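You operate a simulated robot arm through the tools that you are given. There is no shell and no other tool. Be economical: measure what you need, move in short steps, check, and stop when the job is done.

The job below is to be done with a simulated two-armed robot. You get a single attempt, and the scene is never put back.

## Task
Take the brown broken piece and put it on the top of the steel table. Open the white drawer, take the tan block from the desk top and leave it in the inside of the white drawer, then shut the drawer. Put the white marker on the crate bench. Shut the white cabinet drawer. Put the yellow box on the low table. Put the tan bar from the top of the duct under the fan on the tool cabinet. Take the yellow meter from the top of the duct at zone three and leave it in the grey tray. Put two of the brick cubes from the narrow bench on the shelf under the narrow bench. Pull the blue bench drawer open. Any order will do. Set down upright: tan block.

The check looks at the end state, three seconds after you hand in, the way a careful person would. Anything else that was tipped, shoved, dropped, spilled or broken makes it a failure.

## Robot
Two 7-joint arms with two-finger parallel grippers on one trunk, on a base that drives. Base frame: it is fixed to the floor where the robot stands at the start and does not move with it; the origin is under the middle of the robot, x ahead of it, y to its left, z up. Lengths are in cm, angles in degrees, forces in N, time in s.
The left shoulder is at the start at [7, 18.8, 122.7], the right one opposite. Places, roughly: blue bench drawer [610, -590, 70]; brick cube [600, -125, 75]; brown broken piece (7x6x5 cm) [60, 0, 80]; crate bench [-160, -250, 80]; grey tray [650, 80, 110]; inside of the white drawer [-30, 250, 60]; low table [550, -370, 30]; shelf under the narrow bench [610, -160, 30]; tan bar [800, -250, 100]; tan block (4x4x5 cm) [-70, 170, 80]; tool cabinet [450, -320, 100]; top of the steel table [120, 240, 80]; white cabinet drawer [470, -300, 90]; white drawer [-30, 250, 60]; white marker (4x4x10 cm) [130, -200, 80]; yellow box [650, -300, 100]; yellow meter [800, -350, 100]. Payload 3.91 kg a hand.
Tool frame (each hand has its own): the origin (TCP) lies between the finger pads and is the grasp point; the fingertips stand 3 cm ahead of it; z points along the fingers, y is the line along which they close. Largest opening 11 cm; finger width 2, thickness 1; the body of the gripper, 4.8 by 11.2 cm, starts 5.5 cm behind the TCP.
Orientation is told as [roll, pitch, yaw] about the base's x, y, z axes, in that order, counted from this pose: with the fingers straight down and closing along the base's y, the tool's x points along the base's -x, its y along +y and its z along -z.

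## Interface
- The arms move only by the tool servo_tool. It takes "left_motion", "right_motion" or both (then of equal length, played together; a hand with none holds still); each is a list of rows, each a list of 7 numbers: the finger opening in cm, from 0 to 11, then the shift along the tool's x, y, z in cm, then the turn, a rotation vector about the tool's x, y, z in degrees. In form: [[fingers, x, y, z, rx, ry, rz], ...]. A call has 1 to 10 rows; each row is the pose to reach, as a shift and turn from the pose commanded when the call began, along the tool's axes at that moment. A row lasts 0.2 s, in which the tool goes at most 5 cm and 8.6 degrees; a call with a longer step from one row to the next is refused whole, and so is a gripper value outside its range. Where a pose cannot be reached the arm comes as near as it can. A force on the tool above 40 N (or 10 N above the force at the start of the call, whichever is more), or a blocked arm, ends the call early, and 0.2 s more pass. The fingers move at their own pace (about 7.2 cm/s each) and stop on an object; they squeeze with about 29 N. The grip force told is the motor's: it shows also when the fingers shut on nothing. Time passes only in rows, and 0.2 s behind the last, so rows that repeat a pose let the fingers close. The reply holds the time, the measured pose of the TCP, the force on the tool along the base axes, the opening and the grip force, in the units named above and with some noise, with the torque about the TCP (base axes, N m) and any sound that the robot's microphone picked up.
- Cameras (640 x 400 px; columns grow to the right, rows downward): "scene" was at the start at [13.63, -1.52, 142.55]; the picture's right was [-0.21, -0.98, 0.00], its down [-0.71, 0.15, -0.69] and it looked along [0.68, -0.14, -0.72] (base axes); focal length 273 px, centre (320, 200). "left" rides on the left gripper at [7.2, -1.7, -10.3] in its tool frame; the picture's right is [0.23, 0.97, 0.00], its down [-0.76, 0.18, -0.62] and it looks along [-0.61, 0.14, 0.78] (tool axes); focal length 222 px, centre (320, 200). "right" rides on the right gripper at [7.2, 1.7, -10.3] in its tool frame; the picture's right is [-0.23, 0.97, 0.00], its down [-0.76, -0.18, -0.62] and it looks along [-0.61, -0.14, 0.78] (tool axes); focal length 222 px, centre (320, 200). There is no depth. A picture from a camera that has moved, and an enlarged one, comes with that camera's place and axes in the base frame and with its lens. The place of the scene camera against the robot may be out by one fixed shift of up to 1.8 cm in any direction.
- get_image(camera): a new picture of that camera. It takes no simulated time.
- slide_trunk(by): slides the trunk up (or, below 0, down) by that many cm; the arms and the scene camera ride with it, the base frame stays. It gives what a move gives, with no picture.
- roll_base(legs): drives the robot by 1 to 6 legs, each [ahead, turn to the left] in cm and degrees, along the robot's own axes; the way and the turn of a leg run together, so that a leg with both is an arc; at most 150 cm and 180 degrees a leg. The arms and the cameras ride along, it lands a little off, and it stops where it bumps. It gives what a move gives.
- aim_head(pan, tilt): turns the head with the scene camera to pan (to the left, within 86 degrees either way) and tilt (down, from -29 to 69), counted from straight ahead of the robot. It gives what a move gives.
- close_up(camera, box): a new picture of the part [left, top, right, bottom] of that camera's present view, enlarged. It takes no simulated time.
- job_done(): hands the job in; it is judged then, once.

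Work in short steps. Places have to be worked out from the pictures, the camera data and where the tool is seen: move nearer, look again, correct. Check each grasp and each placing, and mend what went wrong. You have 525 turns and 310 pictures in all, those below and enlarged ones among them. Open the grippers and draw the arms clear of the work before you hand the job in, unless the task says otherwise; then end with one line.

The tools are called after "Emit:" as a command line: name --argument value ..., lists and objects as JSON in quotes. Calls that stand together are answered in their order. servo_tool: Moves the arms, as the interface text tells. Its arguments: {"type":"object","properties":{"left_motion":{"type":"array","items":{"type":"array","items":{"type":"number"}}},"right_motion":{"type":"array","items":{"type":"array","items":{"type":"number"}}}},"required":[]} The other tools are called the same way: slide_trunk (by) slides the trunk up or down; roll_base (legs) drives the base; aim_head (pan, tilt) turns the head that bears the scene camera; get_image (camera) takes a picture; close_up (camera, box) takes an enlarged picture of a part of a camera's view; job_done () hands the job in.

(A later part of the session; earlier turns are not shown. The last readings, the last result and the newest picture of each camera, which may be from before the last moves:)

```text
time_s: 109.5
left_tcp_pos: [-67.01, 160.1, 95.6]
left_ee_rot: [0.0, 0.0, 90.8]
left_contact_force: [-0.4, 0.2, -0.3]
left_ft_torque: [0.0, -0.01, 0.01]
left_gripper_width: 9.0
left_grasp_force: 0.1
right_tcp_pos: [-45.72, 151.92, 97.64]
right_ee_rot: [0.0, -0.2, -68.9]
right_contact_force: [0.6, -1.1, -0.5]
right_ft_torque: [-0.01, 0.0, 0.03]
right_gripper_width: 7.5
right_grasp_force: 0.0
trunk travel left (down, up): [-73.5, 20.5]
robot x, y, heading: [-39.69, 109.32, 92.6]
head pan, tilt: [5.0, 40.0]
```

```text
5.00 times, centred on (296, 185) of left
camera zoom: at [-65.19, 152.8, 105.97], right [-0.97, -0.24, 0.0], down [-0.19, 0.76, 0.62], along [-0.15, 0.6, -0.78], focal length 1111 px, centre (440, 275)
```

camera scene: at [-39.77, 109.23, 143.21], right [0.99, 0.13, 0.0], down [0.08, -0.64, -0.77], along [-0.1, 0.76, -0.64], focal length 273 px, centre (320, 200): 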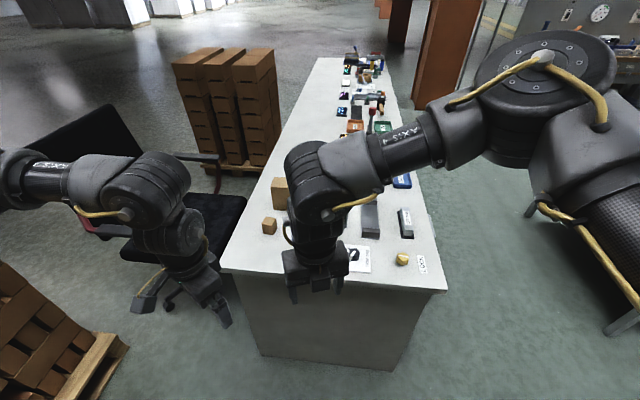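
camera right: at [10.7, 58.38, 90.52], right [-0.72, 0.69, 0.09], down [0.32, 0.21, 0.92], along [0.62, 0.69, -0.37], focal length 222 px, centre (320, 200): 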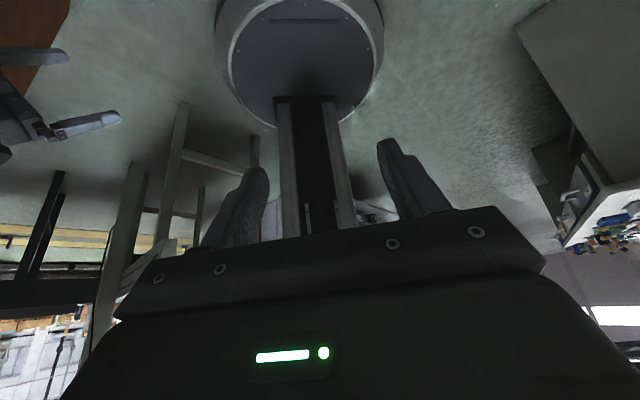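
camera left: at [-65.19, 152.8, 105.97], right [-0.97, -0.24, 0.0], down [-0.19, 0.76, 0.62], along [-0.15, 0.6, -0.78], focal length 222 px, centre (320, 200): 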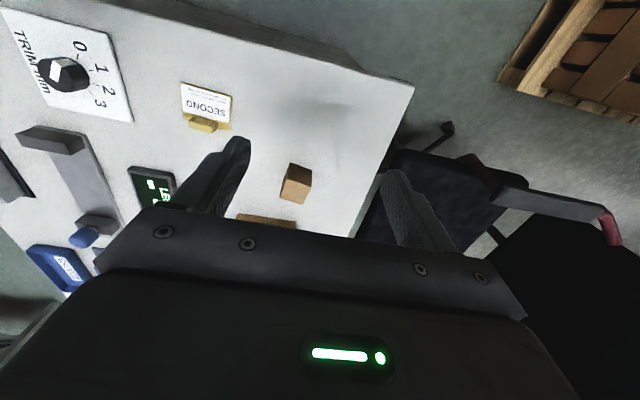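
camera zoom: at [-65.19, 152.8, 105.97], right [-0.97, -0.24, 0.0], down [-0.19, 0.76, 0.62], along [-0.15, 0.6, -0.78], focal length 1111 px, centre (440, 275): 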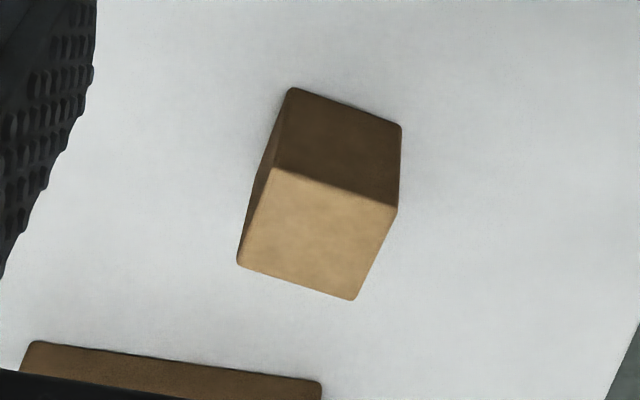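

Height from the perspective: the desk surface is at z≈74, so the block spans 74–79 at about (-66.4, 173.7), turned ~8°. I move above it at z≈86 and check.

Emit:
servo_tool --left_motion '[[8, -3.5, -0.2, 0, 0, 0, 2], [8, -7, -0.4, 0, 0, 0, 4], [8, -10.5, -0.6, 2, 0, 0, 6], [8, -13.6, -0.8, 5, 0, 0, 8], [8, -13.6, -0.8, 8, 0, 0, 8], [8, -13.6, -0.8, 9, 0, 0, 8]]'

Emit:
get_image --camera "left"

```text
time_s: 110.9
left_tcp_pos: [-66.16, 173.53, 86.7]
left_ee_rot: [0.1, 0.0, 82.6]
left_contact_force: [-0.9, 0.2, 0.4]
left_ft_torque: [0.03, -0.03, -0.02]
left_gripper_width: 8.0
left_grasp_force: 0.0
right_tcp_pos: [-45.66, 151.97, 97.74]
right_ee_rot: [0.0, -0.1, -69.0]
right_contact_force: [-0.1, -0.7, -0.6]
right_ft_torque: [0.01, 0.01, 0.0]
right_gripper_width: 7.5
right_grasp_force: 0.0
trunk travel left (down, up): [-73.5, 20.5]
robot x, y, heading: [-39.86, 109.37, 92.2]
head pan, tilt: [5.0, 40.0]
```

```text
250 pictures are left
camera left: at [-65.46, 166.12, 96.99], right [-0.99, -0.1, 0.0], down [-0.08, 0.78, 0.62], along [-0.06, 0.62, -0.78], focal length 222 px, centre (320, 200)
```

left: 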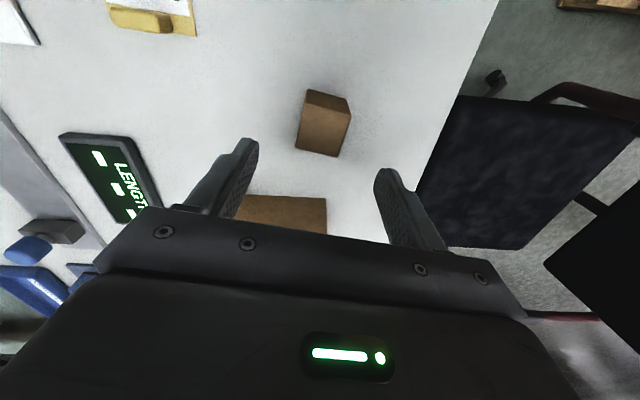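

Block centred at (-66.3,173.1), well aligned. I descend to TCP z≈77.9 and close.

Emit:
servo_tool --left_motion '[[8, 0.4, 0.1, 3, 0, 0, -1.5], [8, 0.4, 0.1, 6, 0, 0, -1.5], [8, 0.4, 0.1, 8, 0, 0, -1.5], [8, 0.4, 0.1, 8.8, 0, 0, -1.5], [4, 0.4, 0.1, 8.8, 0, 0, -1.5], [2.5, 0.4, 0.1, 8.8, 0, 0, -1.5], [2.5, 0.4, 0.1, 8.8, 0, 0, -1.5], [2.5, 0.4, 0.1, 8.8, 0, 0, -1.5]]'

Emit:
get_image --camera "left"

```text
time_s: 112.7
left_tcp_pos: [-66.3, 173.27, 78.09]
left_ee_rot: [0.1, 0.0, 84.1]
left_contact_force: [0.8, 0.4, -0.8]
left_ft_torque: [-0.02, -0.02, 0.0]
left_gripper_width: 3.94
left_grasp_force: 28.5
right_tcp_pos: [-45.55, 151.97, 97.7]
right_ee_rot: [0.1, -0.2, -68.9]
right_contact_force: [0.2, 0.6, -0.8]
right_ft_torque: [0.02, 0.01, 0.04]
right_gripper_width: 7.5
right_grasp_force: 0.0
trunk travel left (down, up): [-73.5, 20.5]
robot x, y, heading: [-39.86, 109.8, 92.5]
head pan, tilt: [5.0, 40.0]
```

```text
249 pictures are left
camera left: at [-65.43, 165.78, 88.31], right [-0.99, -0.13, 0.0], down [-0.1, 0.78, 0.62], along [-0.08, 0.62, -0.78], focal length 222 px, centre (320, 200)
```

left: 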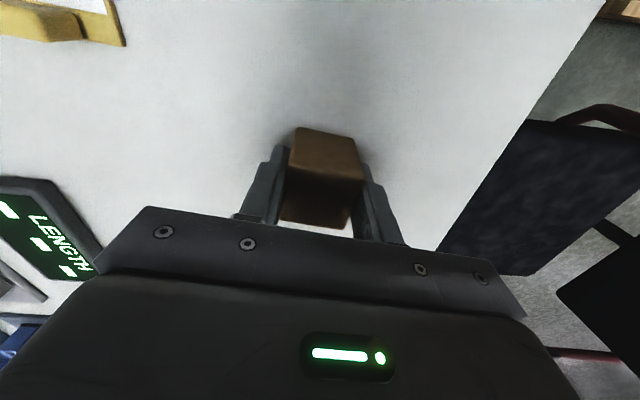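

Gripped (3.94 cm). Lift, retract, then drive round to the drawer side: first back a bit and turn to heading ~20°.

Emit:
servo_tool --left_motion '[[2.5, 0, 0, -3, 0, 0, 0], [2.5, 0, 0, -7, 0, 0, 0], [2.5, 0, 0, -11, 0, 0, 0], [2.5, 0, 0, -15, 0, 0, 0], [2.5, 0, 0, -19, 0, 0, 0], [2.5, 4, 0, -21, 0, 0, 0], [2.5, 8, 0, -21, 0, 0, 0], [2.5, 12, 0, -21, 0, 0, 0], [2.5, 16, 0, -21, 0, 0, 0]]'

Emit:
roll_base --legs '[[-5, 0], [0, -72]]'

Emit:
aim_head --pan 0 --tilt 30

Emit:
get_image --camera "scene"

```text
time_s: 114.7
left_tcp_pos: [-68.1, 157.13, 98.97]
left_ee_rot: [0.1, -0.2, 84.3]
left_contact_force: [0.3, -0.3, -0.5]
left_ft_torque: [-0.01, -0.03, 0.03]
left_gripper_width: 3.95
left_grasp_force: 29.0
right_tcp_pos: [-45.77, 151.87, 97.72]
right_ee_rot: [0.1, -0.1, -68.9]
right_contact_force: [-0.9, 0.2, -0.6]
right_ft_torque: [-0.01, -0.03, 0.02]
right_gripper_width: 7.49
right_grasp_force: 0.1
trunk travel left (down, up): [-73.5, 20.5]
robot x, y, heading: [-40.06, 109.3, 92.3]
head pan, tilt: [5.0, 40.0]
```

```text
time_s: 118.8
left_tcp_pos: [-0.77, 144.25, 98.86]
left_ee_rot: [0.0, 0.0, 9.2]
left_contact_force: [0.5, 0.0, -0.2]
left_ft_torque: [0.03, -0.02, -0.02]
left_gripper_width: 3.9
left_grasp_force: 29.1
right_tcp_pos: [-0.12, 121.22, 97.59]
right_ee_rot: [0.0, -0.1, -143.9]
right_contact_force: [-0.4, 0.4, -0.5]
right_ft_torque: [0.04, -0.01, -0.01]
right_gripper_width: 7.5
right_grasp_force: 0.0
trunk travel left (down, up): [-73.5, 20.5]
robot x, y, heading: [-39.3, 104.96, 17.3]
head pan, tilt: [5.0, 40.0]
```

```text
time_s: 119.6
left_tcp_pos: [-0.74, 144.12, 98.87]
left_ee_rot: [0.0, 0.0, 9.3]
left_contact_force: [0.1, -0.3, -0.6]
left_ft_torque: [0.0, 0.02, 0.02]
left_gripper_width: 3.96
left_grasp_force: 29.3
right_tcp_pos: [-0.05, 121.1, 97.58]
right_ee_rot: [0.0, 0.0, -143.9]
right_contact_force: [0.5, 0.1, 0.0]
right_ft_torque: [0.03, 0.0, 0.0]
right_gripper_width: 7.53
right_grasp_force: 0.0
trunk travel left (down, up): [-73.5, 20.5]
robot x, y, heading: [-39.5, 104.37, 17.0]
head pan, tilt: [0.0, 30.0]
```

```text
248 pictures are left
camera scene: at [-25.39, 108.86, 144.74], right [0.3, -0.95, 0.0], down [-0.48, -0.15, -0.87], along [0.83, 0.26, -0.5], focal length 273 px, centre (320, 200)
```

scene: 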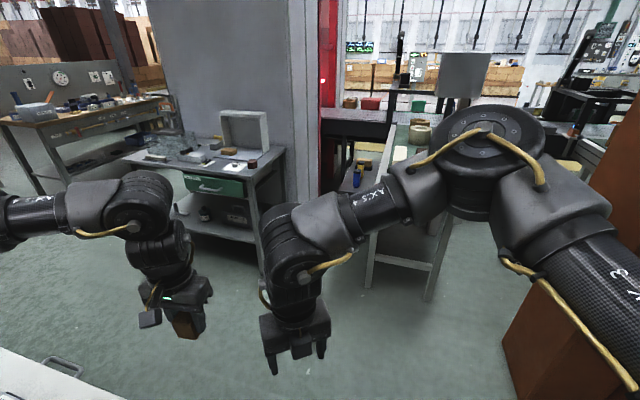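

Emit:
roll_base --legs '[[0, 3], [90, 0], [0, 70], [55, 0]]'

Emit:
aim_head --pan 50 --tilt 40

Emit:
get_image --camera "scene"

```text
time_s: 130.6
left_tcp_pos: [17.38, 241.31, 98.92]
left_ee_rot: [0.0, 0.0, 83.9]
left_contact_force: [-0.2, -0.4, 0.1]
left_ft_torque: [0.01, 0.03, -0.03]
left_gripper_width: 3.93
left_grasp_force: 28.6
right_tcp_pos: [39.54, 235.89, 97.61]
right_ee_rot: [0.0, -0.1, -69.2]
right_contact_force: [0.7, 0.1, 0.7]
right_ft_torque: [0.03, -0.02, -0.01]
right_gripper_width: 7.49
right_grasp_force: 0.1
trunk travel left (down, up): [-73.5, 20.5]
robot x, y, heading: [45.14, 193.46, 92.2]
head pan, tilt: [0.0, 30.0]
```

```text
time_s: 131.8
left_tcp_pos: [17.23, 241.33, 98.86]
left_ee_rot: [0.0, -0.1, 83.9]
left_contact_force: [0.6, 0.5, -1.0]
left_ft_torque: [-0.04, -0.01, 0.02]
left_gripper_width: 3.92
left_grasp_force: 28.9
right_tcp_pos: [39.59, 235.83, 97.71]
right_ee_rot: [0.0, -0.1, -69.2]
right_contact_force: [-0.4, 0.7, -0.2]
right_ft_torque: [-0.03, 0.01, 0.03]
right_gripper_width: 7.49
right_grasp_force: 0.0
trunk travel left (down, up): [-73.5, 20.5]
robot x, y, heading: [45.05, 193.5, 92.3]
head pan, tilt: [50.0, 40.0]
```

```text
247 pictures are left
camera scene: at [39.05, 203.85, 143.21], right [0.62, 0.79, 0.0], down [0.51, -0.4, -0.77], along [-0.6, 0.47, -0.64], focal length 273 px, centre (320, 200)
```

scene: 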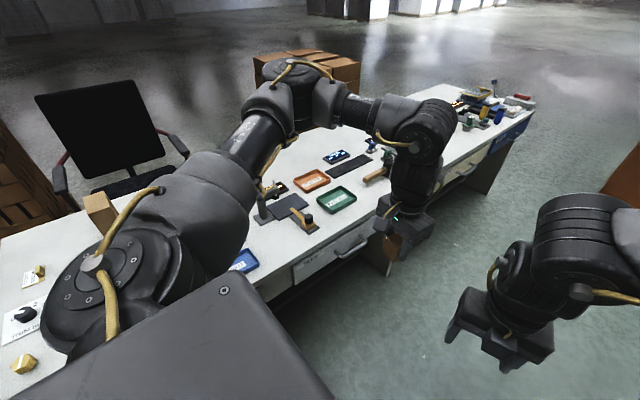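

Continue to y≈249 and turn to face the desk.

Emit:
roll_base --legs '[[56, 0], [0, 88]]'

Emit:
aim_head --pan 0 --tilt 55

Emit:
get_image --camera "scene"

```text
time_s: 138.9
left_tcp_pos: [-5.79, 225.44, 98.9]
left_ee_rot: [0.0, -0.1, 171.4]
left_contact_force: [0.3, -0.1, 0.0]
left_ft_torque: [0.01, 0.0, -0.02]
left_gripper_width: 3.91
left_grasp_force: 28.3
right_tcp_pos: [0.73, 247.61, 97.77]
right_ee_rot: [0.0, -0.1, 18.3]
right_contact_force: [0.2, -0.1, 0.4]
right_ft_torque: [0.01, 0.01, 0.01]
right_gripper_width: 7.5
right_grasp_force: 0.0
trunk travel left (down, up): [-73.5, 20.5]
robot x, y, heading: [42.9, 251.32, 179.3]
head pan, tilt: [50.0, 40.0]
```

```text
time_s: 140.0
left_tcp_pos: [-5.82, 225.4, 98.75]
left_ee_rot: [-0.1, 0.0, 171.4]
left_contact_force: [-0.6, 0.3, -1.0]
left_ft_torque: [-0.02, -0.01, 0.02]
left_gripper_width: 3.95
left_grasp_force: 28.7
right_tcp_pos: [0.65, 247.52, 97.64]
right_ee_rot: [0.0, -0.1, 18.2]
right_contact_force: [-1.2, -0.1, -0.3]
right_ft_torque: [-0.01, -0.01, 0.02]
right_gripper_width: 7.52
right_grasp_force: 0.0
trunk travel left (down, up): [-73.5, 20.5]
robot x, y, heading: [43.35, 251.69, 179.6]
head pan, tilt: [0.0, 55.0]
```

```text
246 pictures are left
camera scene: at [31.8, 251.47, 141.14], right [0.01, 1.0, 0.0], down [0.82, -0.01, -0.57], along [-0.57, 0.0, -0.82], focal length 273 px, centre (320, 200)
```

scene: 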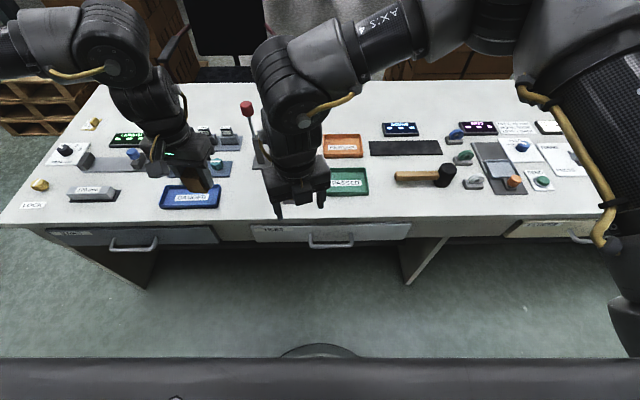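

Emit:
close_up --camera "scene" --box '[230, 180, 430, 290]'

Emit:
get_image --camera "right"

```text
3.20 times, centred on (330, 235) of scene
camera zoom: at [31.8, 251.47, 141.14], right [0.01, 1.0, 0.0], down [0.82, -0.01, -0.57], along [-0.57, 0.0, -0.82], focal length 874 px, centre (288, 88)
```

zoom: 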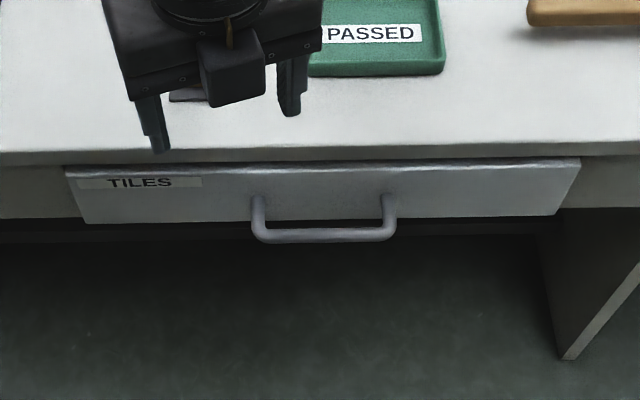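

```text
244 pictures are left
camera right: at [-6.79, 246.99, 107.98], right [-0.09, 1.0, 0.0], down [0.78, 0.07, 0.62], along [0.62, 0.06, -0.78], focal length 222 px, centre (320, 200)
```

right: 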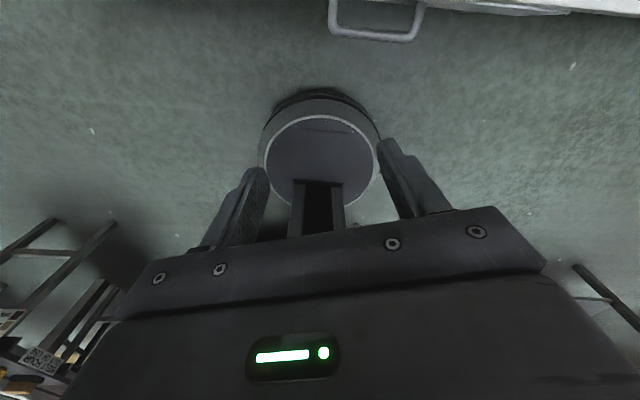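

From both views the handle bar is at about (-5.6, 254.6, 65) with the drawer face at x≈-10. I'll grip it with the right hand tilted 45°, closing in the x–z plane. First rotate the hand at height.

Emit:
servo_tool --right_motion '[[7.5, 0, 0, 0, 0, 0, 8.4], [7.5, 0, 0, 0, 0, 0, 16.8], [7.5, 0, 0, 0, 0, 0, 25.2], [7.5, 0, 0, 0, 0, 0, 33.6], [7.5, 0, 0, 0, 0, 0, 42], [7.5, 0, 0, 0, 0, 0, 50.4], [7.5, 0, 0, 0, 0, 0, 58.8], [5, 0, 0, 0, 0, 0, 67.2], [4, 0, 0, 0, 0, 0, 75.6], [3, 0, 0, 0, 0, 0, 84]]'

Emit:
servo_tool --right_motion '[[3, 0, 0, 0, 0, 0, 8], [3, 0, 0, 0, 0, 0, 16], [3, 0, 0, 0, 0, 0, 24], [3, 0, 0, 0, 0, 0, 24]]'

```text
time_s: 142.2
left_tcp_pos: [-5.88, 225.45, 98.82]
left_ee_rot: [-0.1, 0.0, 171.5]
left_contact_force: [0.0, 0.5, -1.2]
left_ft_torque: [0.0, -0.02, 0.02]
left_gripper_width: 3.92
left_grasp_force: 28.6
right_tcp_pos: [0.49, 247.44, 97.74]
right_ee_rot: [0.1, -0.2, -65.9]
right_contact_force: [0.7, -0.1, -0.6]
right_ft_torque: [0.04, 0.03, -0.02]
right_gripper_width: 3.01
right_grasp_force: 0.0
trunk travel left (down, up): [-73.5, 20.5]
robot x, y, heading: [43.11, 250.92, 179.6]
head pan, tilt: [0.0, 55.0]
```

```text
time_s: 143.2
left_tcp_pos: [-5.76, 225.4, 98.76]
left_ee_rot: [-0.1, -0.1, 171.5]
left_contact_force: [0.0, 0.5, -1.4]
left_ft_torque: [0.02, 0.02, -0.01]
left_gripper_width: 3.9
left_grasp_force: 29.4
right_tcp_pos: [0.5, 247.54, 97.63]
right_ee_rot: [0.2, -0.1, -89.9]
right_contact_force: [-0.2, -0.7, -0.9]
right_ft_torque: [-0.01, 0.01, -0.04]
right_gripper_width: 3.03
right_grasp_force: 0.0
trunk travel left (down, up): [-73.5, 20.5]
robot x, y, heading: [43.25, 251.28, 179.6]
head pan, tilt: [0.0, 55.0]
```

Emit:
servo_tool --right_motion '[[3, 1.5, 1.5, 0, 7, 0, 0], [3, 3, 3, 1, 14, 0, 0], [3, 4.5, 4.5, 4, 21, 0, 0], [3, 6, 6, 8, 28, 0, 0], [3, 7.1, 6, 12, 35, 0, 0], [3, 7.1, 6, 16, 42, 0, 0], [3, 7.1, 6, 18, 45, 0, 0], [3, 7.1, 6, 18, 45, 0, 0]]'

Emit:
get_image --camera "right"

Emit:
close_up --camera "scene" --box '[230, 180, 430, 290]'

```text
time_s: 145.0
left_tcp_pos: [-5.84, 225.48, 98.76]
left_ee_rot: [0.1, 0.1, 171.3]
left_contact_force: [0.1, -0.1, -0.8]
left_ft_torque: [0.02, 0.0, -0.01]
left_gripper_width: 3.92
left_grasp_force: 29.0
right_tcp_pos: [0.05, 255.7, 79.18]
right_ee_rot: [-44.6, -0.1, -89.6]
right_contact_force: [0.1, 0.1, -0.5]
right_ft_torque: [0.02, 0.0, 0.0]
right_gripper_width: 3.01
right_grasp_force: 0.1
right hand out of reach, approached as far as the arm can: row 5, 6, 7, 8
trunk travel left (down, up): [-73.5, 20.5]
robot x, y, heading: [43.64, 251.24, 179.5]
head pan, tilt: [0.0, 55.0]
```

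```text
243 pictures are left
camera right: at [8.6, 263.11, 85.26], right [0.69, -0.22, -0.69], down [0.32, -0.76, 0.57], along [-0.65, -0.61, -0.46], focal length 222 px, centre (320, 200)
```

right: 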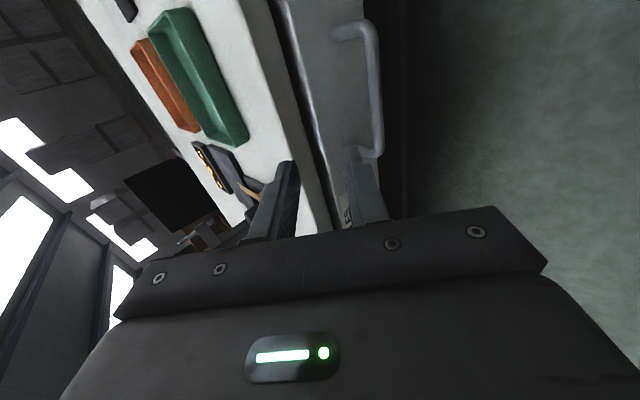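

```text
3.20 times, centred on (330, 235) of scene
camera zoom: at [31.75, 251.53, 141.14], right [0.01, 1.0, 0.0], down [0.82, -0.01, -0.57], along [-0.57, 0.0, -0.82], focal length 874 px, centre (288, 88)
```

zoom: 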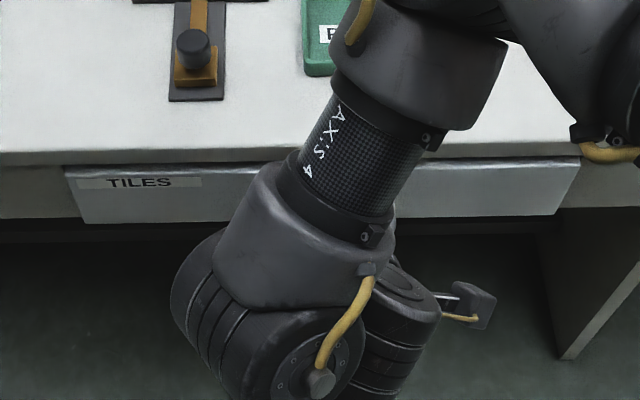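

The arm is cramped here. I back the robot 12 cm, then lower the trunk 20 cm for a more natural handle reach.

Emit:
roll_base --legs '[[-12, 0]]'

Emit:
slide_trunk --by -20

Emit:
get_image --camera "scene"

Emit:
get_image --camera "right"

```text
time_s: 146.3
left_tcp_pos: [6.13, 225.42, 98.8]
left_ee_rot: [0.1, -0.1, 171.3]
left_contact_force: [0.1, -0.4, -0.7]
left_ft_torque: [0.0, 0.0, -0.02]
left_gripper_width: 3.95
left_grasp_force: 28.9
right_tcp_pos: [12.02, 255.74, 79.18]
right_ee_rot: [-44.7, -0.1, -89.7]
right_contact_force: [0.3, 0.1, -0.9]
right_ft_torque: [0.03, -0.02, -0.02]
right_gripper_width: 2.99
right_grasp_force: 0.1
trunk travel left (down, up): [-73.5, 20.5]
robot x, y, heading: [55.33, 251.19, 179.5]
head pan, tilt: [0.0, 55.0]
```

```text
time_s: 148.4
left_tcp_pos: [5.98, 225.38, 78.91]
left_ee_rot: [0.0, 0.0, 171.3]
left_contact_force: [0.3, -0.2, -0.3]
left_ft_torque: [0.01, 0.02, -0.04]
left_gripper_width: 3.93
left_grasp_force: 28.8
right_tcp_pos: [12.05, 255.54, 59.14]
right_ee_rot: [-44.7, -0.1, -89.8]
right_contact_force: [0.3, -0.1, 0.0]
right_ft_torque: [-0.01, 0.01, -0.01]
right_gripper_width: 3.03
right_grasp_force: 0.1
trunk travel left (down, up): [-53.5, 40.5]
robot x, y, heading: [55.12, 250.95, 179.7]
head pan, tilt: [0.0, 55.0]
```

```text
241 pictures are left
camera scene: at [43.73, 251.41, 121.15], right [0.01, 1.0, 0.0], down [0.82, -0.01, -0.57], along [-0.57, 0.01, -0.82], focal length 273 px, centre (320, 200)
```

scene: 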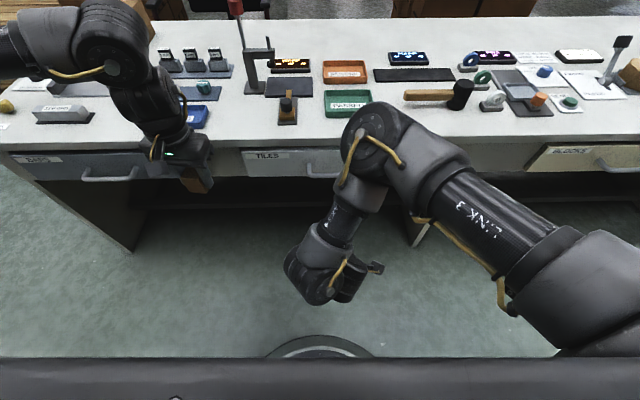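

```text
240 pictures are left
camera right: at [20.56, 263.04, 65.33], right [0.69, -0.23, -0.68], down [0.32, -0.76, 0.57], along [-0.65, -0.61, -0.46], focal length 222 px, centre (320, 200)
```

right: 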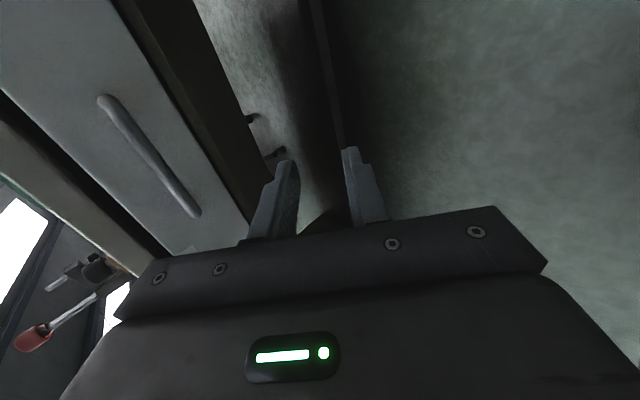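

Bar measured again: y 249.6–262.3, z≈64.4, x≈-5.6. I move up to a pre-grasp point 9 cm back along the finger axis.

Emit:
servo_tool --right_motion '[[3, 0, -3, -1.6, 0, 0, 0], [3, 0, -6, -3.2, 0, 0, 0], [3, 0, -9, -4.8, 0, 0, 0], [3, 0, -12, -6.4, 0, 0, 0], [3, 0, -14, -4, 0, 0, 0], [3, 0, -16.2, -1.4, 0, 0, 0], [3, 0, -16.2, -1.4, 0, 0, 0]]'

Emit:
get_image --camera "right"

```text
time_s: 150.0
left_tcp_pos: [6.02, 225.36, 78.85]
left_ee_rot: [0.0, 0.0, 171.1]
left_contact_force: [-0.7, 0.7, -0.6]
left_ft_torque: [-0.04, 0.02, 0.02]
left_gripper_width: 3.94
left_grasp_force: 28.4
right_tcp_pos: [1.67, 255.81, 71.47]
right_ee_rot: [-44.7, -0.1, -89.8]
right_contact_force: [0.2, -0.8, -0.3]
right_ft_torque: [0.0, -0.02, 0.02]
right_gripper_width: 3.02
right_grasp_force: 0.0
trunk travel left (down, up): [-53.5, 40.5]
robot x, y, heading: [55.33, 251.21, 179.0]
head pan, tilt: [0.0, 55.0]
```

```text
239 pictures are left
camera right: at [10.12, 263.24, 77.56], right [0.69, -0.23, -0.68], down [0.32, -0.76, 0.57], along [-0.65, -0.61, -0.46], focal length 222 px, centre (320, 200)
```

right: 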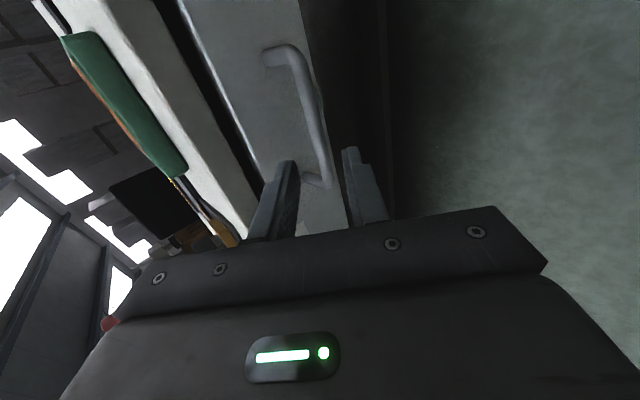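

Bar lines up with the finger axis within 0.6 cm. I correct and advance 8.3 cm.

Emit:
servo_tool --right_motion '[[3.4, 0, -0.5, 2, 0, 0, 0], [3.4, 0, -0.5, 4, 0, 0, 0], [3.4, 0, -0.5, 6, 0, 0, 0], [3.4, 0, -0.5, 7.5, 0, 0, 0], [3.4, 0, -0.5, 8.3, 0, 0, 0]]'

Emit:
get_image --camera "right"

```text
time_s: 151.2
left_tcp_pos: [5.9, 225.49, 78.9]
left_ee_rot: [0.1, 0.0, 171.4]
left_contact_force: [0.1, 0.5, -0.6]
left_ft_torque: [-0.02, 0.01, 0.0]
left_gripper_width: 3.92
left_grasp_force: 28.9
right_tcp_pos: [-4.76, 255.66, 65.91]
right_ee_rot: [-44.7, -0.1, -89.7]
right_contact_force: [0.6, 0.0, 0.3]
right_ft_torque: [0.0, -0.01, -0.01]
right_gripper_width: 3.42
right_grasp_force: 0.1
trunk travel left (down, up): [-53.5, 40.5]
robot x, y, heading: [55.37, 251.44, 179.4]
head pan, tilt: [0.0, 55.0]
```

```text
238 pictures are left
camera right: at [3.72, 263.11, 72.16], right [0.69, -0.23, -0.68], down [0.32, -0.76, 0.57], along [-0.65, -0.61, -0.46], focal length 222 px, centre (320, 200)
```

right: 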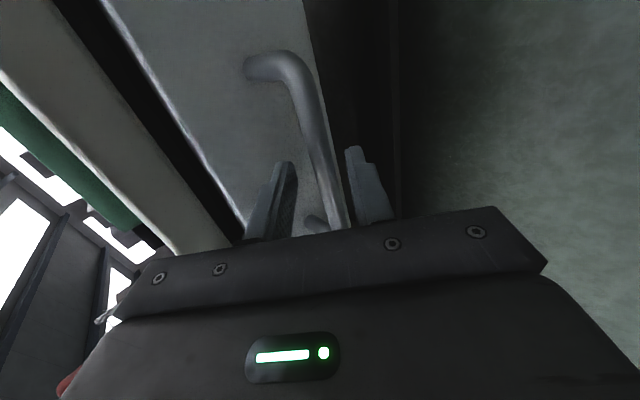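

Bar is between the fingers. Close.

Emit:
servo_tool --right_motion '[[1.5, 0, 0, 0, 0, 0, 0], [0, 0, 0, 0, 0, 0, 0], [0, 0, 0, 0, 0, 0, 0], [0, 0, 0, 0, 0, 0, 0]]'

```text
time_s: 152.2
left_tcp_pos: [6.08, 225.34, 78.8]
left_ee_rot: [0.0, -0.1, 171.3]
left_contact_force: [-0.7, 0.1, 0.0]
left_ft_torque: [-0.01, -0.01, 0.03]
left_gripper_width: 3.93
left_grasp_force: 29.2
right_tcp_pos: [-4.61, 255.72, 65.92]
right_ee_rot: [-44.6, 0.0, -89.7]
right_contact_force: [12.4, -0.9, -11.6]
right_ft_torque: [0.5, -0.36, 0.54]
right_gripper_width: 1.36
right_grasp_force: 44.7
trunk travel left (down, up): [-53.5, 40.5]
robot x, y, heading: [55.18, 250.86, 179.4]
head pan, tilt: [0.0, 55.0]
```

Gripped (1.36 cm). Pull straight +x by 20 cm.

Emit:
servo_tool --right_motion '[[0, 0, 1, -1, 0, 0, 0], [0, 0, 2.5, -2.5, 0, 0, 0], [0, 0, 4, -4, 0, 0, 0], [0, 0, 5.5, -5.5, 0, 0, 0], [0, 0, 7, -7, 0, 0, 0], [0, 0, 8.5, -8.5, 0, 0, 0], [0, 0, 10, -10, 0, 0, 0], [0, 0, 11.5, -11.5, 0, 0, 0], [0, 0, 13, -13, 0, 0, 0], [0, 0, 14.1, -14.1, 0, 0, 0]]'

Emit:
get_image --camera "scene"

```text
time_s: 154.4
left_tcp_pos: [6.1, 225.49, 78.89]
left_ee_rot: [0.0, 0.0, 171.4]
left_contact_force: [-0.3, -1.2, -1.0]
left_ft_torque: [0.01, 0.0, -0.01]
left_gripper_width: 3.91
left_grasp_force: 28.5
right_tcp_pos: [10.97, 255.82, 65.9]
right_ee_rot: [-44.7, -0.2, -89.6]
right_contact_force: [-0.5, 10.4, 2.7]
right_ft_torque: [0.98, 0.09, 0.06]
right_gripper_width: 1.35
right_grasp_force: 45.2
right hand out of reach, approached as far as the arm can: row 8, 9, 10
trunk travel left (down, up): [-53.5, 40.5]
robot x, y, heading: [55.34, 251.01, 179.6]
head pan, tilt: [0.0, 55.0]
```

```text
237 pictures are left
camera scene: at [43.73, 251.52, 121.19], right [0.01, 1.0, 0.0], down [0.82, -0.01, -0.57], along [-0.57, 0.0, -0.82], focal length 273 px, centre (320, 200)
```

scene: 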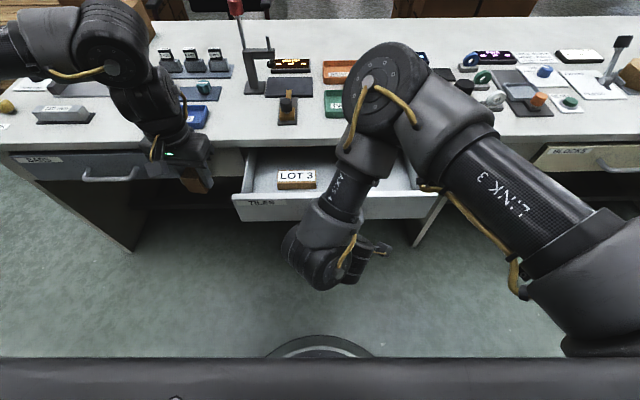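

Drawer is open ~15.6 cm, with a "LOT 3" piece inside on the left. I release the handle and withdraw the right hand along its axis and to the right.

Emit:
servo_tool --right_motion '[[4, 0, 0, 0, 0, 0, 0], [4, 0, 0, 0, 0, 0, 0], [4, 0, 0, -2, 0, 0, 0], [4, 0, 0, -5, 0, 0, 0], [4, 3, -2, -7, 0, 0, 0], [4, 6, -5, -9, 0, 0, 0], [4, 10, -7, -10, 0, 0, 0], [4, 14, -9, -11, 0, 0, 0], [4, 18, -11, -12, 0, 0, 0]]'

Emit:
get_image --camera "scene"

```text
time_s: 156.4
left_tcp_pos: [6.1, 225.75, 79.05]
left_ee_rot: [0.2, 0.1, 171.3]
left_contact_force: [0.7, 1.6, -0.7]
left_ft_torque: [-0.02, -0.01, -0.01]
left_gripper_width: 3.92
left_grasp_force: 29.0
right_tcp_pos: [7.8, 274.1, 81.12]
right_ee_rot: [-44.7, -0.2, -89.8]
right_contact_force: [0.3, 1.1, 0.5]
right_ft_torque: [-0.01, 0.04, 0.01]
right_gripper_width: 4.0
right_grasp_force: 0.1
right hand out of reach, approached as far as the arm can: row 3, 4, 5, 6, 7, 8, 9
trunk travel left (down, up): [-53.5, 40.5]
robot x, y, heading: [55.31, 251.13, 179.4]
head pan, tilt: [0.0, 55.0]
```

```text
236 pictures are left
camera scene: at [43.84, 251.8, 121.15], right [0.01, 1.0, 0.0], down [0.82, -0.01, -0.57], along [-0.57, 0.0, -0.82], focal length 273 px, centre (320, 200)
```

scene: 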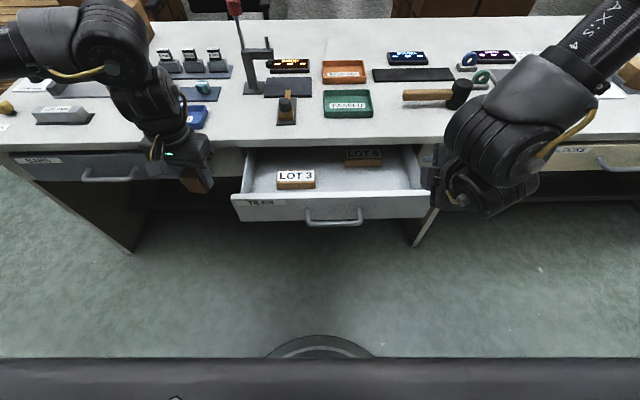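

Emit:
servo_tool --right_motion '[[4, 3, -2, -2, 0, 0, 0], [4, 6, -4, -4, 0, 0, 0], [4, 9, -6, -6, 0, 0, 0], [4, 12, -8, -8, 0, 0, 0], [4, 15, -9, -9, 0, 0, 0]]'

Emit:
close_up --camera "scene" --box '[220, 120, 450, 240]'

```text
time_s: 157.6
left_tcp_pos: [6.22, 225.61, 78.8]
left_ee_rot: [0.0, 0.0, 171.4]
left_contact_force: [0.5, -0.5, -2.0]
left_ft_torque: [-0.02, -0.02, 0.03]
left_gripper_width: 3.94
left_grasp_force: 29.2
right_tcp_pos: [7.36, 288.98, 93.92]
right_ee_rot: [-44.7, 0.0, -89.8]
right_contact_force: [0.1, 0.3, 0.1]
right_ft_torque: [-0.02, 0.02, 0.03]
right_gripper_width: 4.0
right_grasp_force: 0.1
right hand out of reach, approached as far as the arm can: row 1, 2
trunk travel left (down, up): [-53.5, 40.5]
robot x, y, heading: [55.41, 251.23, 179.4]
head pan, tilt: [0.0, 55.0]
```

```text
2.78 times, centred on (335, 180) of scene
camera zoom: at [43.74, 251.62, 121.15], right [0.01, 1.0, 0.0], down [0.82, -0.01, -0.57], along [-0.57, 0.0, -0.82], focal length 760 px, centre (278, 256)
```

zoom: 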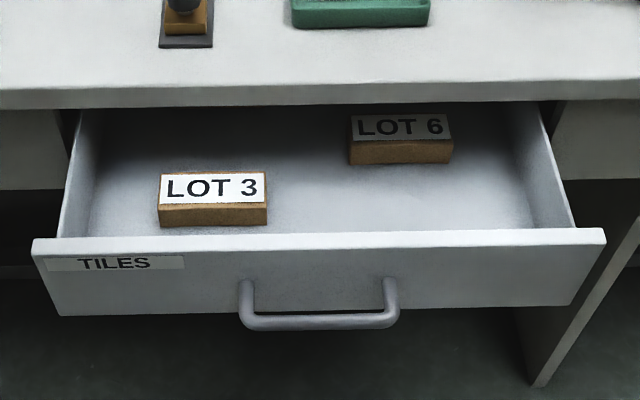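

Free drawer spot: right-front at about (-1.8, 259). I bring the left hand with the block over it at height first.

Emit:
servo_tool --left_motion '[[2.5, 0, 0, -3, 0, 0, 0], [2.5, 0, 0, -7, 0, 0, 0], [2.5, -1.8, -4.5, -7, 0, 0, 0], [2.5, -3.6, -9, -7, 0, 0, 0], [2.5, -5.4, -13.5, -7, 0, 0, 0], [2.5, -7.2, -18, -7, 0, 0, 0], [2.5, -9, -22.5, -7, 0, 0, 0], [2.5, -10.8, -27, -7, 0, 0, 0], [2.5, -12.9, -31.5, -7, 0, 0, 0], [2.5, -12.9, -31.8, -7, 0, 0, 0]]'

Emit:
get_image --camera "scene"

Emit:
get_image --camera "left"

```text
time_s: 159.8
left_tcp_pos: [-1.96, 258.58, 85.9]
left_ee_rot: [0.1, 0.0, 171.4]
left_contact_force: [-0.3, -1.0, -0.5]
left_ft_torque: [0.06, 0.02, 0.03]
left_gripper_width: 3.9
left_grasp_force: 29.1
right_tcp_pos: [7.37, 288.66, 94.08]
right_ee_rot: [-44.8, 0.1, -89.8]
right_contact_force: [0.7, -0.7, -0.5]
right_ft_torque: [0.04, -0.04, -0.02]
right_gripper_width: 4.0
right_grasp_force: 0.1
trunk travel left (down, up): [-53.5, 40.5]
robot x, y, heading: [55.0, 251.21, 179.7]
head pan, tilt: [0.0, 55.0]
```

```text
234 pictures are left
camera scene: at [43.7, 251.27, 121.14], right [0.01, 1.0, 0.0], down [0.82, -0.01, -0.57], along [-0.57, 0.01, -0.82], focal length 273 px, centre (320, 200)
```

scene: 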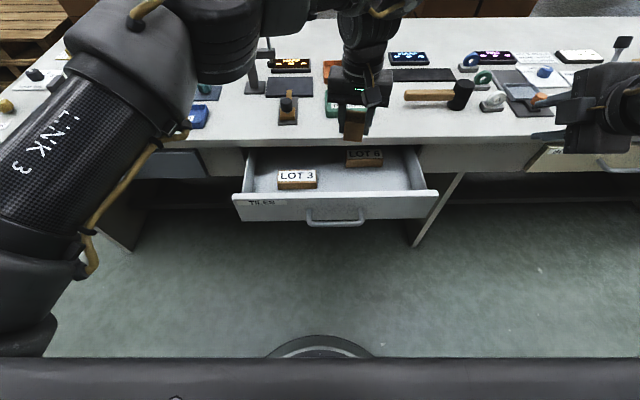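

```text
233 pictures are left
camera left: at [5.43, 259.17, 96.32], right [0.08, -1.0, 0.0], down [-0.78, -0.06, 0.62], along [-0.62, -0.05, -0.78], focal length 222 px, centre (320, 200)
```

left: 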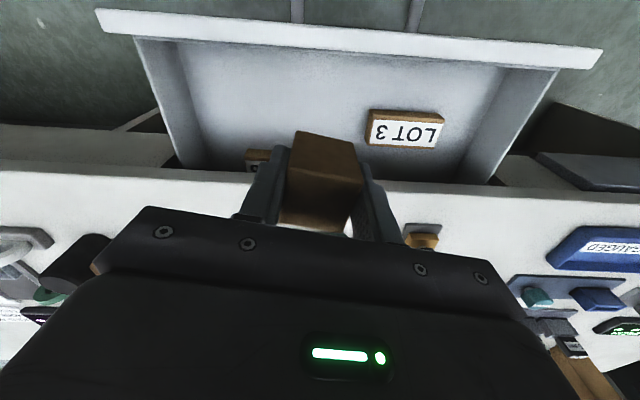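

Interior runs x≈-9.6…2.3 (visible opening). I shift to x≈-3.4 and descend to TCP z≈69, checking.

Emit:
servo_tool --left_motion '[[2.5, -1.4, 0.2, 2, 0, 0, 0], [2.5, -1.4, 0.2, 5, 0, 0, 0], [2.5, -1.4, 0.2, 8, 0, 0, 0], [2.5, -1.4, 0.2, 11, 0, 0, 0], [2.5, -1.4, 0.2, 14, 0, 0, 0], [2.5, -1.4, 0.2, 16.5, 0, 0, 0], [2.5, -1.4, 0.2, 16.5, 0, 0, 0]]'

Emit:
close_up --camera "scene" --box '[220, 100, 450, 240]'

Emit:
get_image --camera "left"

```text
time_s: 161.4
left_tcp_pos: [-3.22, 258.83, 69.28]
left_ee_rot: [0.1, 0.1, 171.3]
left_contact_force: [-0.7, -0.6, -0.8]
left_ft_torque: [-0.01, -0.01, 0.01]
left_gripper_width: 3.95
left_grasp_force: 28.3
right_tcp_pos: [7.37, 288.86, 93.93]
right_ee_rot: [-44.7, -0.1, -89.9]
right_contact_force: [-0.9, -0.1, 0.8]
right_ft_torque: [-0.01, 0.0, -0.02]
right_gripper_width: 3.99
right_grasp_force: 0.0
trunk travel left (down, up): [-53.5, 40.5]
robot x, y, heading: [55.26, 251.54, 179.4]
head pan, tilt: [0.0, 55.0]
```

```text
2.78 times, centred on (335, 170) of scene
camera zoom: at [43.73, 251.48, 121.15], right [0.01, 1.0, 0.0], down [0.82, -0.01, -0.57], along [-0.57, 0.01, -0.82], focal length 760 px, centre (278, 284)
```

zoom: 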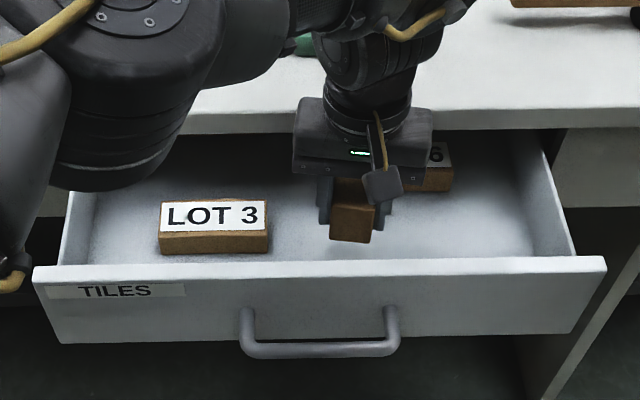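

```text
231 pictures are left
camera left: at [4.13, 259.23, 79.61], right [0.08, -1.0, 0.0], down [-0.78, -0.06, 0.62], along [-0.62, -0.05, -0.78], focal length 222 px, centre (320, 200)
```

left: 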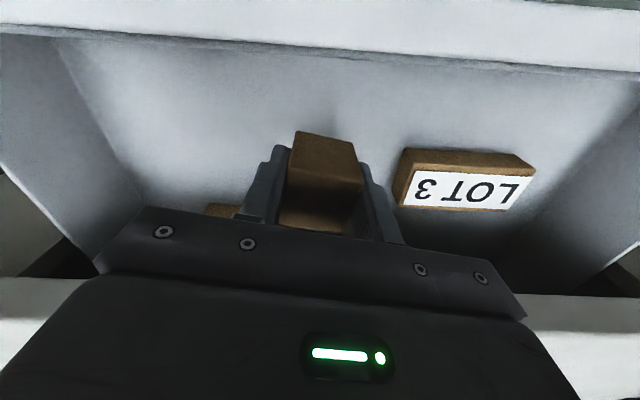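

Camera clears the panel; lowering slowly until the block touches the drawer floor.

Emit:
servo_tool --left_motion '[[2.5, 0, 0, 0.7, 0, 0, 0], [2.5, 0, 0, 1.4, 0, 0, 0], [2.5, 0, 0, 2.1, 0, 0, 0], [2.5, 0, 0, 2.4, 0, 0, 0]]'

Emit:
close_up --camera "scene" --box '[220, 100, 450, 240]'

```text
time_s: 162.4
left_tcp_pos: [-3.23, 258.68, 66.93]
left_ee_rot: [-0.1, 0.0, 171.3]
left_contact_force: [0.4, 0.8, 0.1]
left_ft_torque: [-0.03, 0.02, 0.0]
left_gripper_width: 3.93
left_grasp_force: 29.2
right_tcp_pos: [7.3, 288.88, 93.94]
right_ee_rot: [-44.6, -0.1, -89.8]
right_contact_force: [-0.7, 0.9, -0.1]
right_ft_torque: [-0.01, -0.01, 0.03]
right_gripper_width: 3.98
right_grasp_force: 0.1
trunk travel left (down, up): [-53.5, 40.5]
robot x, y, heading: [55.28, 251.07, 179.6]
head pan, tilt: [0.0, 55.0]
```

```text
2.78 times, centred on (335, 170) of scene
camera zoom: at [43.7, 251.48, 121.14], right [0.01, 1.0, 0.0], down [0.82, -0.01, -0.57], along [-0.57, 0.01, -0.82], focal length 760 px, centre (278, 284)
```

zoom: 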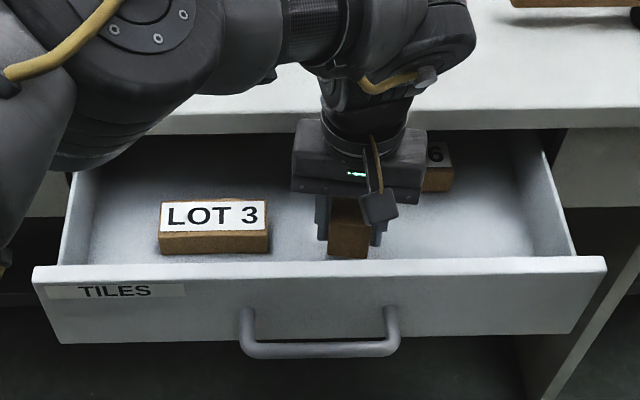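

Emit:
servo_tool --left_motion '[[2.5, 0, 0, 0.5, 0, 0, 0], [2.5, 0, 0, 1.0, 0, 0, 0], [2.5, 0, 0, 1.4, 0, 0, 0], [2.5, 0, 0, 1.4, 0, 0, 0]]'

```text
time_s: 163.4
left_tcp_pos: [-2.97, 258.35, 66.29]
left_ee_rot: [0.1, 0.0, 171.3]
left_contact_force: [1.2, -1.5, -1.1]
left_ft_torque: [0.0, 0.03, 0.02]
left_gripper_width: 3.91
left_grasp_force: 28.6
left hand out of reach, approached as far as the arm can: row 1, 2, 3, 4
right_tcp_pos: [7.35, 288.79, 93.87]
right_ee_rot: [-44.7, -0.1, -89.8]
right_contact_force: [-0.4, 0.1, 0.4]
right_ft_torque: [0.02, -0.02, 0.0]
right_gripper_width: 4.02
right_grasp_force: 0.1
trunk travel left (down, up): [-53.5, 40.5]
robot x, y, heading: [55.07, 251.49, 179.6]
head pan, tilt: [0.0, 55.0]
```

Arm reach limit in z; I use the trunk to lower the last bit.

Emit:
slide_trunk --by -1.0

Emit:
slide_trunk --by -0.6

```text
time_s: 164.0
left_tcp_pos: [-3.02, 258.28, 65.27]
left_ee_rot: [0.0, 0.0, 171.3]
left_contact_force: [0.8, -0.1, -0.1]
left_ft_torque: [-0.03, -0.02, -0.03]
left_gripper_width: 3.96
left_grasp_force: 29.1
right_tcp_pos: [7.49, 288.87, 92.86]
right_ee_rot: [-44.7, -0.1, -89.8]
right_contact_force: [-0.3, 0.5, -0.1]
right_ft_torque: [0.0, 0.04, -0.01]
right_gripper_width: 4.0
right_grasp_force: 0.1
trunk travel left (down, up): [-52.5, 41.5]
robot x, y, heading: [55.21, 251.47, 179.6]
head pan, tilt: [0.0, 55.0]
```

```text
time_s: 164.6
left_tcp_pos: [-2.93, 258.31, 64.63]
left_ee_rot: [0.1, 0.1, 171.2]
left_contact_force: [-0.2, -0.2, -0.8]
left_ft_torque: [0.01, -0.02, -0.03]
left_gripper_width: 3.94
left_grasp_force: 28.7
right_tcp_pos: [7.44, 288.99, 92.24]
right_ee_rot: [-44.7, -0.1, -89.9]
right_contact_force: [0.4, -0.2, 0.0]
right_ft_torque: [0.0, -0.03, 0.02]
right_gripper_width: 3.99
right_grasp_force: 0.0
trunk travel left (down, up): [-51.9, 42.1]
robot x, y, heading: [55.23, 251.22, 179.6]
head pan, tilt: [0.0, 55.0]
```

Emit:
slide_trunk --by -0.7

Emit:
get_image --camera "left"

Emit:
close_up --camera "scene" --box '[280, 120, 420, 220]'

```text
time_s: 165.1
left_tcp_pos: [-3.1, 258.38, 64.18]
left_ee_rot: [0.1, 0.0, 171.4]
left_contact_force: [0.0, 0.9, 4.2]
left_ft_torque: [0.05, -0.04, 0.02]
left_gripper_width: 3.92
left_grasp_force: 28.4
right_tcp_pos: [7.43, 288.7, 91.65]
right_ee_rot: [-44.7, -0.2, -89.8]
right_contact_force: [-0.7, -0.2, -0.2]
right_ft_torque: [0.03, -0.03, 0.02]
right_gripper_width: 3.99
right_grasp_force: 0.0
trunk travel left (down, up): [-51.2, 42.8]
robot x, y, heading: [55.05, 251.13, 179.6]
head pan, tilt: [0.0, 55.0]
```

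```text
229 pictures are left
camera left: at [4.42, 258.82, 74.37], right [0.08, -1.0, 0.0], down [-0.78, -0.06, 0.62], along [-0.62, -0.05, -0.78], focal length 222 px, centre (320, 200)
```

left: 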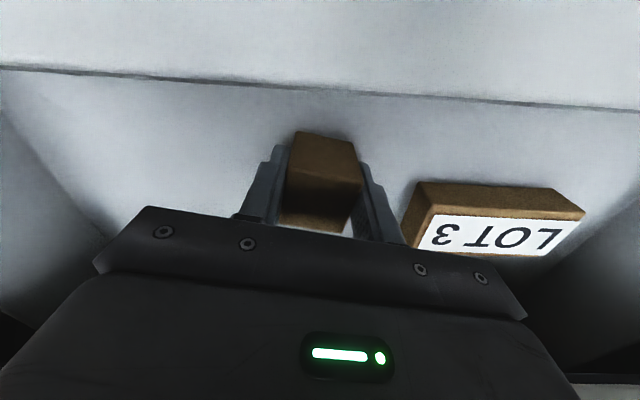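

```text
4.00 times, centred on (350, 170) of scene
camera zoom: at [43.74, 251.46, 118.85], right [0.01, 1.0, 0.0], down [0.82, -0.01, -0.57], along [-0.57, 0.01, -0.82], focal length 1092 px, centre (200, 320)
```

zoom: 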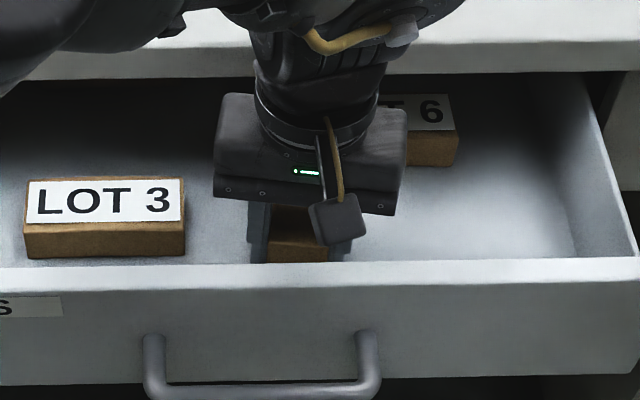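

Block is on the floor (4 N). I open slightly (5.5) and rise.

Emit:
servo_tool --left_motion '[[5.3, 0, 0, 0, 0, 0, 0], [5.3, 0, 0, 0, 0, 0, 0], [5.3, 0, 0, 0, 0, 0, 0], [5.3, 0, 0, -2, 0, 0, 0], [5.3, 0, 0, -5, 0, 0, 0], [5.3, 0, 0, -9, 0, 0, 0], [5.3, 0, 0, -14, 0, 0, 0], [5.3, 0, 0, -18, 0, 0, 0], [5.3, 2, 4, -20, 0, 0, 0]]'

Emit:
close_up --camera "scene" --box '[220, 100, 450, 240]'

Emit:
get_image --camera "left"

```text
time_s: 167.1
left_tcp_pos: [-1.41, 253.39, 84.04]
left_ee_rot: [-0.1, 0.0, 171.4]
left_contact_force: [-0.6, -0.8, 0.0]
left_ft_torque: [0.02, 0.01, 0.0]
left_gripper_width: 5.3
left_grasp_force: 0.0
right_tcp_pos: [7.4, 288.5, 91.81]
right_ee_rot: [-44.7, 0.2, -89.7]
right_contact_force: [0.3, -1.1, 1.3]
right_ft_torque: [0.03, -0.02, -0.05]
right_gripper_width: 4.0
right_grasp_force: 0.1
trunk travel left (down, up): [-51.2, 42.8]
robot x, y, heading: [55.24, 251.42, 179.5]
head pan, tilt: [0.0, 55.0]
```

```text
2.78 times, centred on (335, 170) of scene
camera zoom: at [43.72, 250.99, 118.84], right [0.01, 1.0, 0.0], down [0.82, 0.0, -0.57], along [-0.57, 0.01, -0.82], focal length 760 px, centre (278, 284)
```

zoom: 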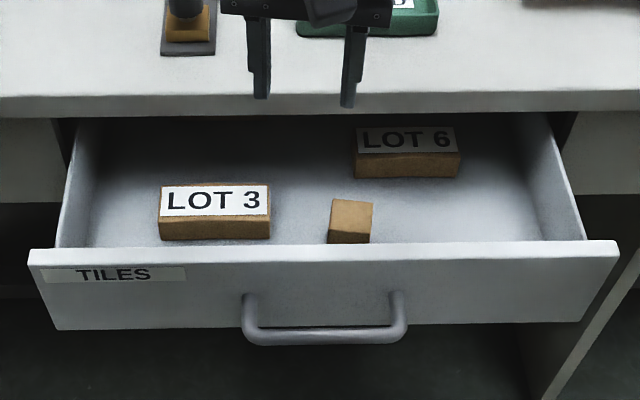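

```text
226 pictures are left
camera left: at [5.94, 253.85, 94.27], right [0.08, -1.0, 0.0], down [-0.78, -0.06, 0.62], along [-0.62, -0.05, -0.78], focal length 222 px, centre (320, 200)
```

left: 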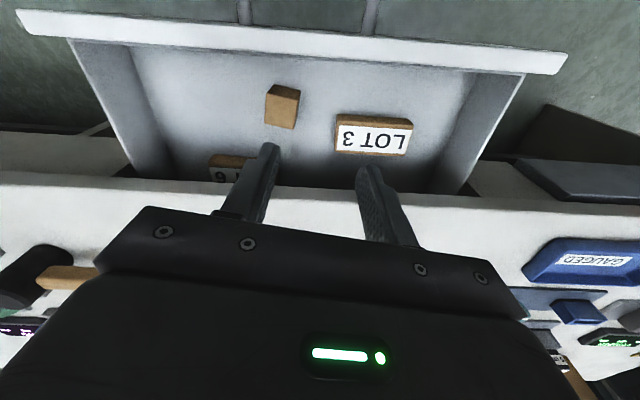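

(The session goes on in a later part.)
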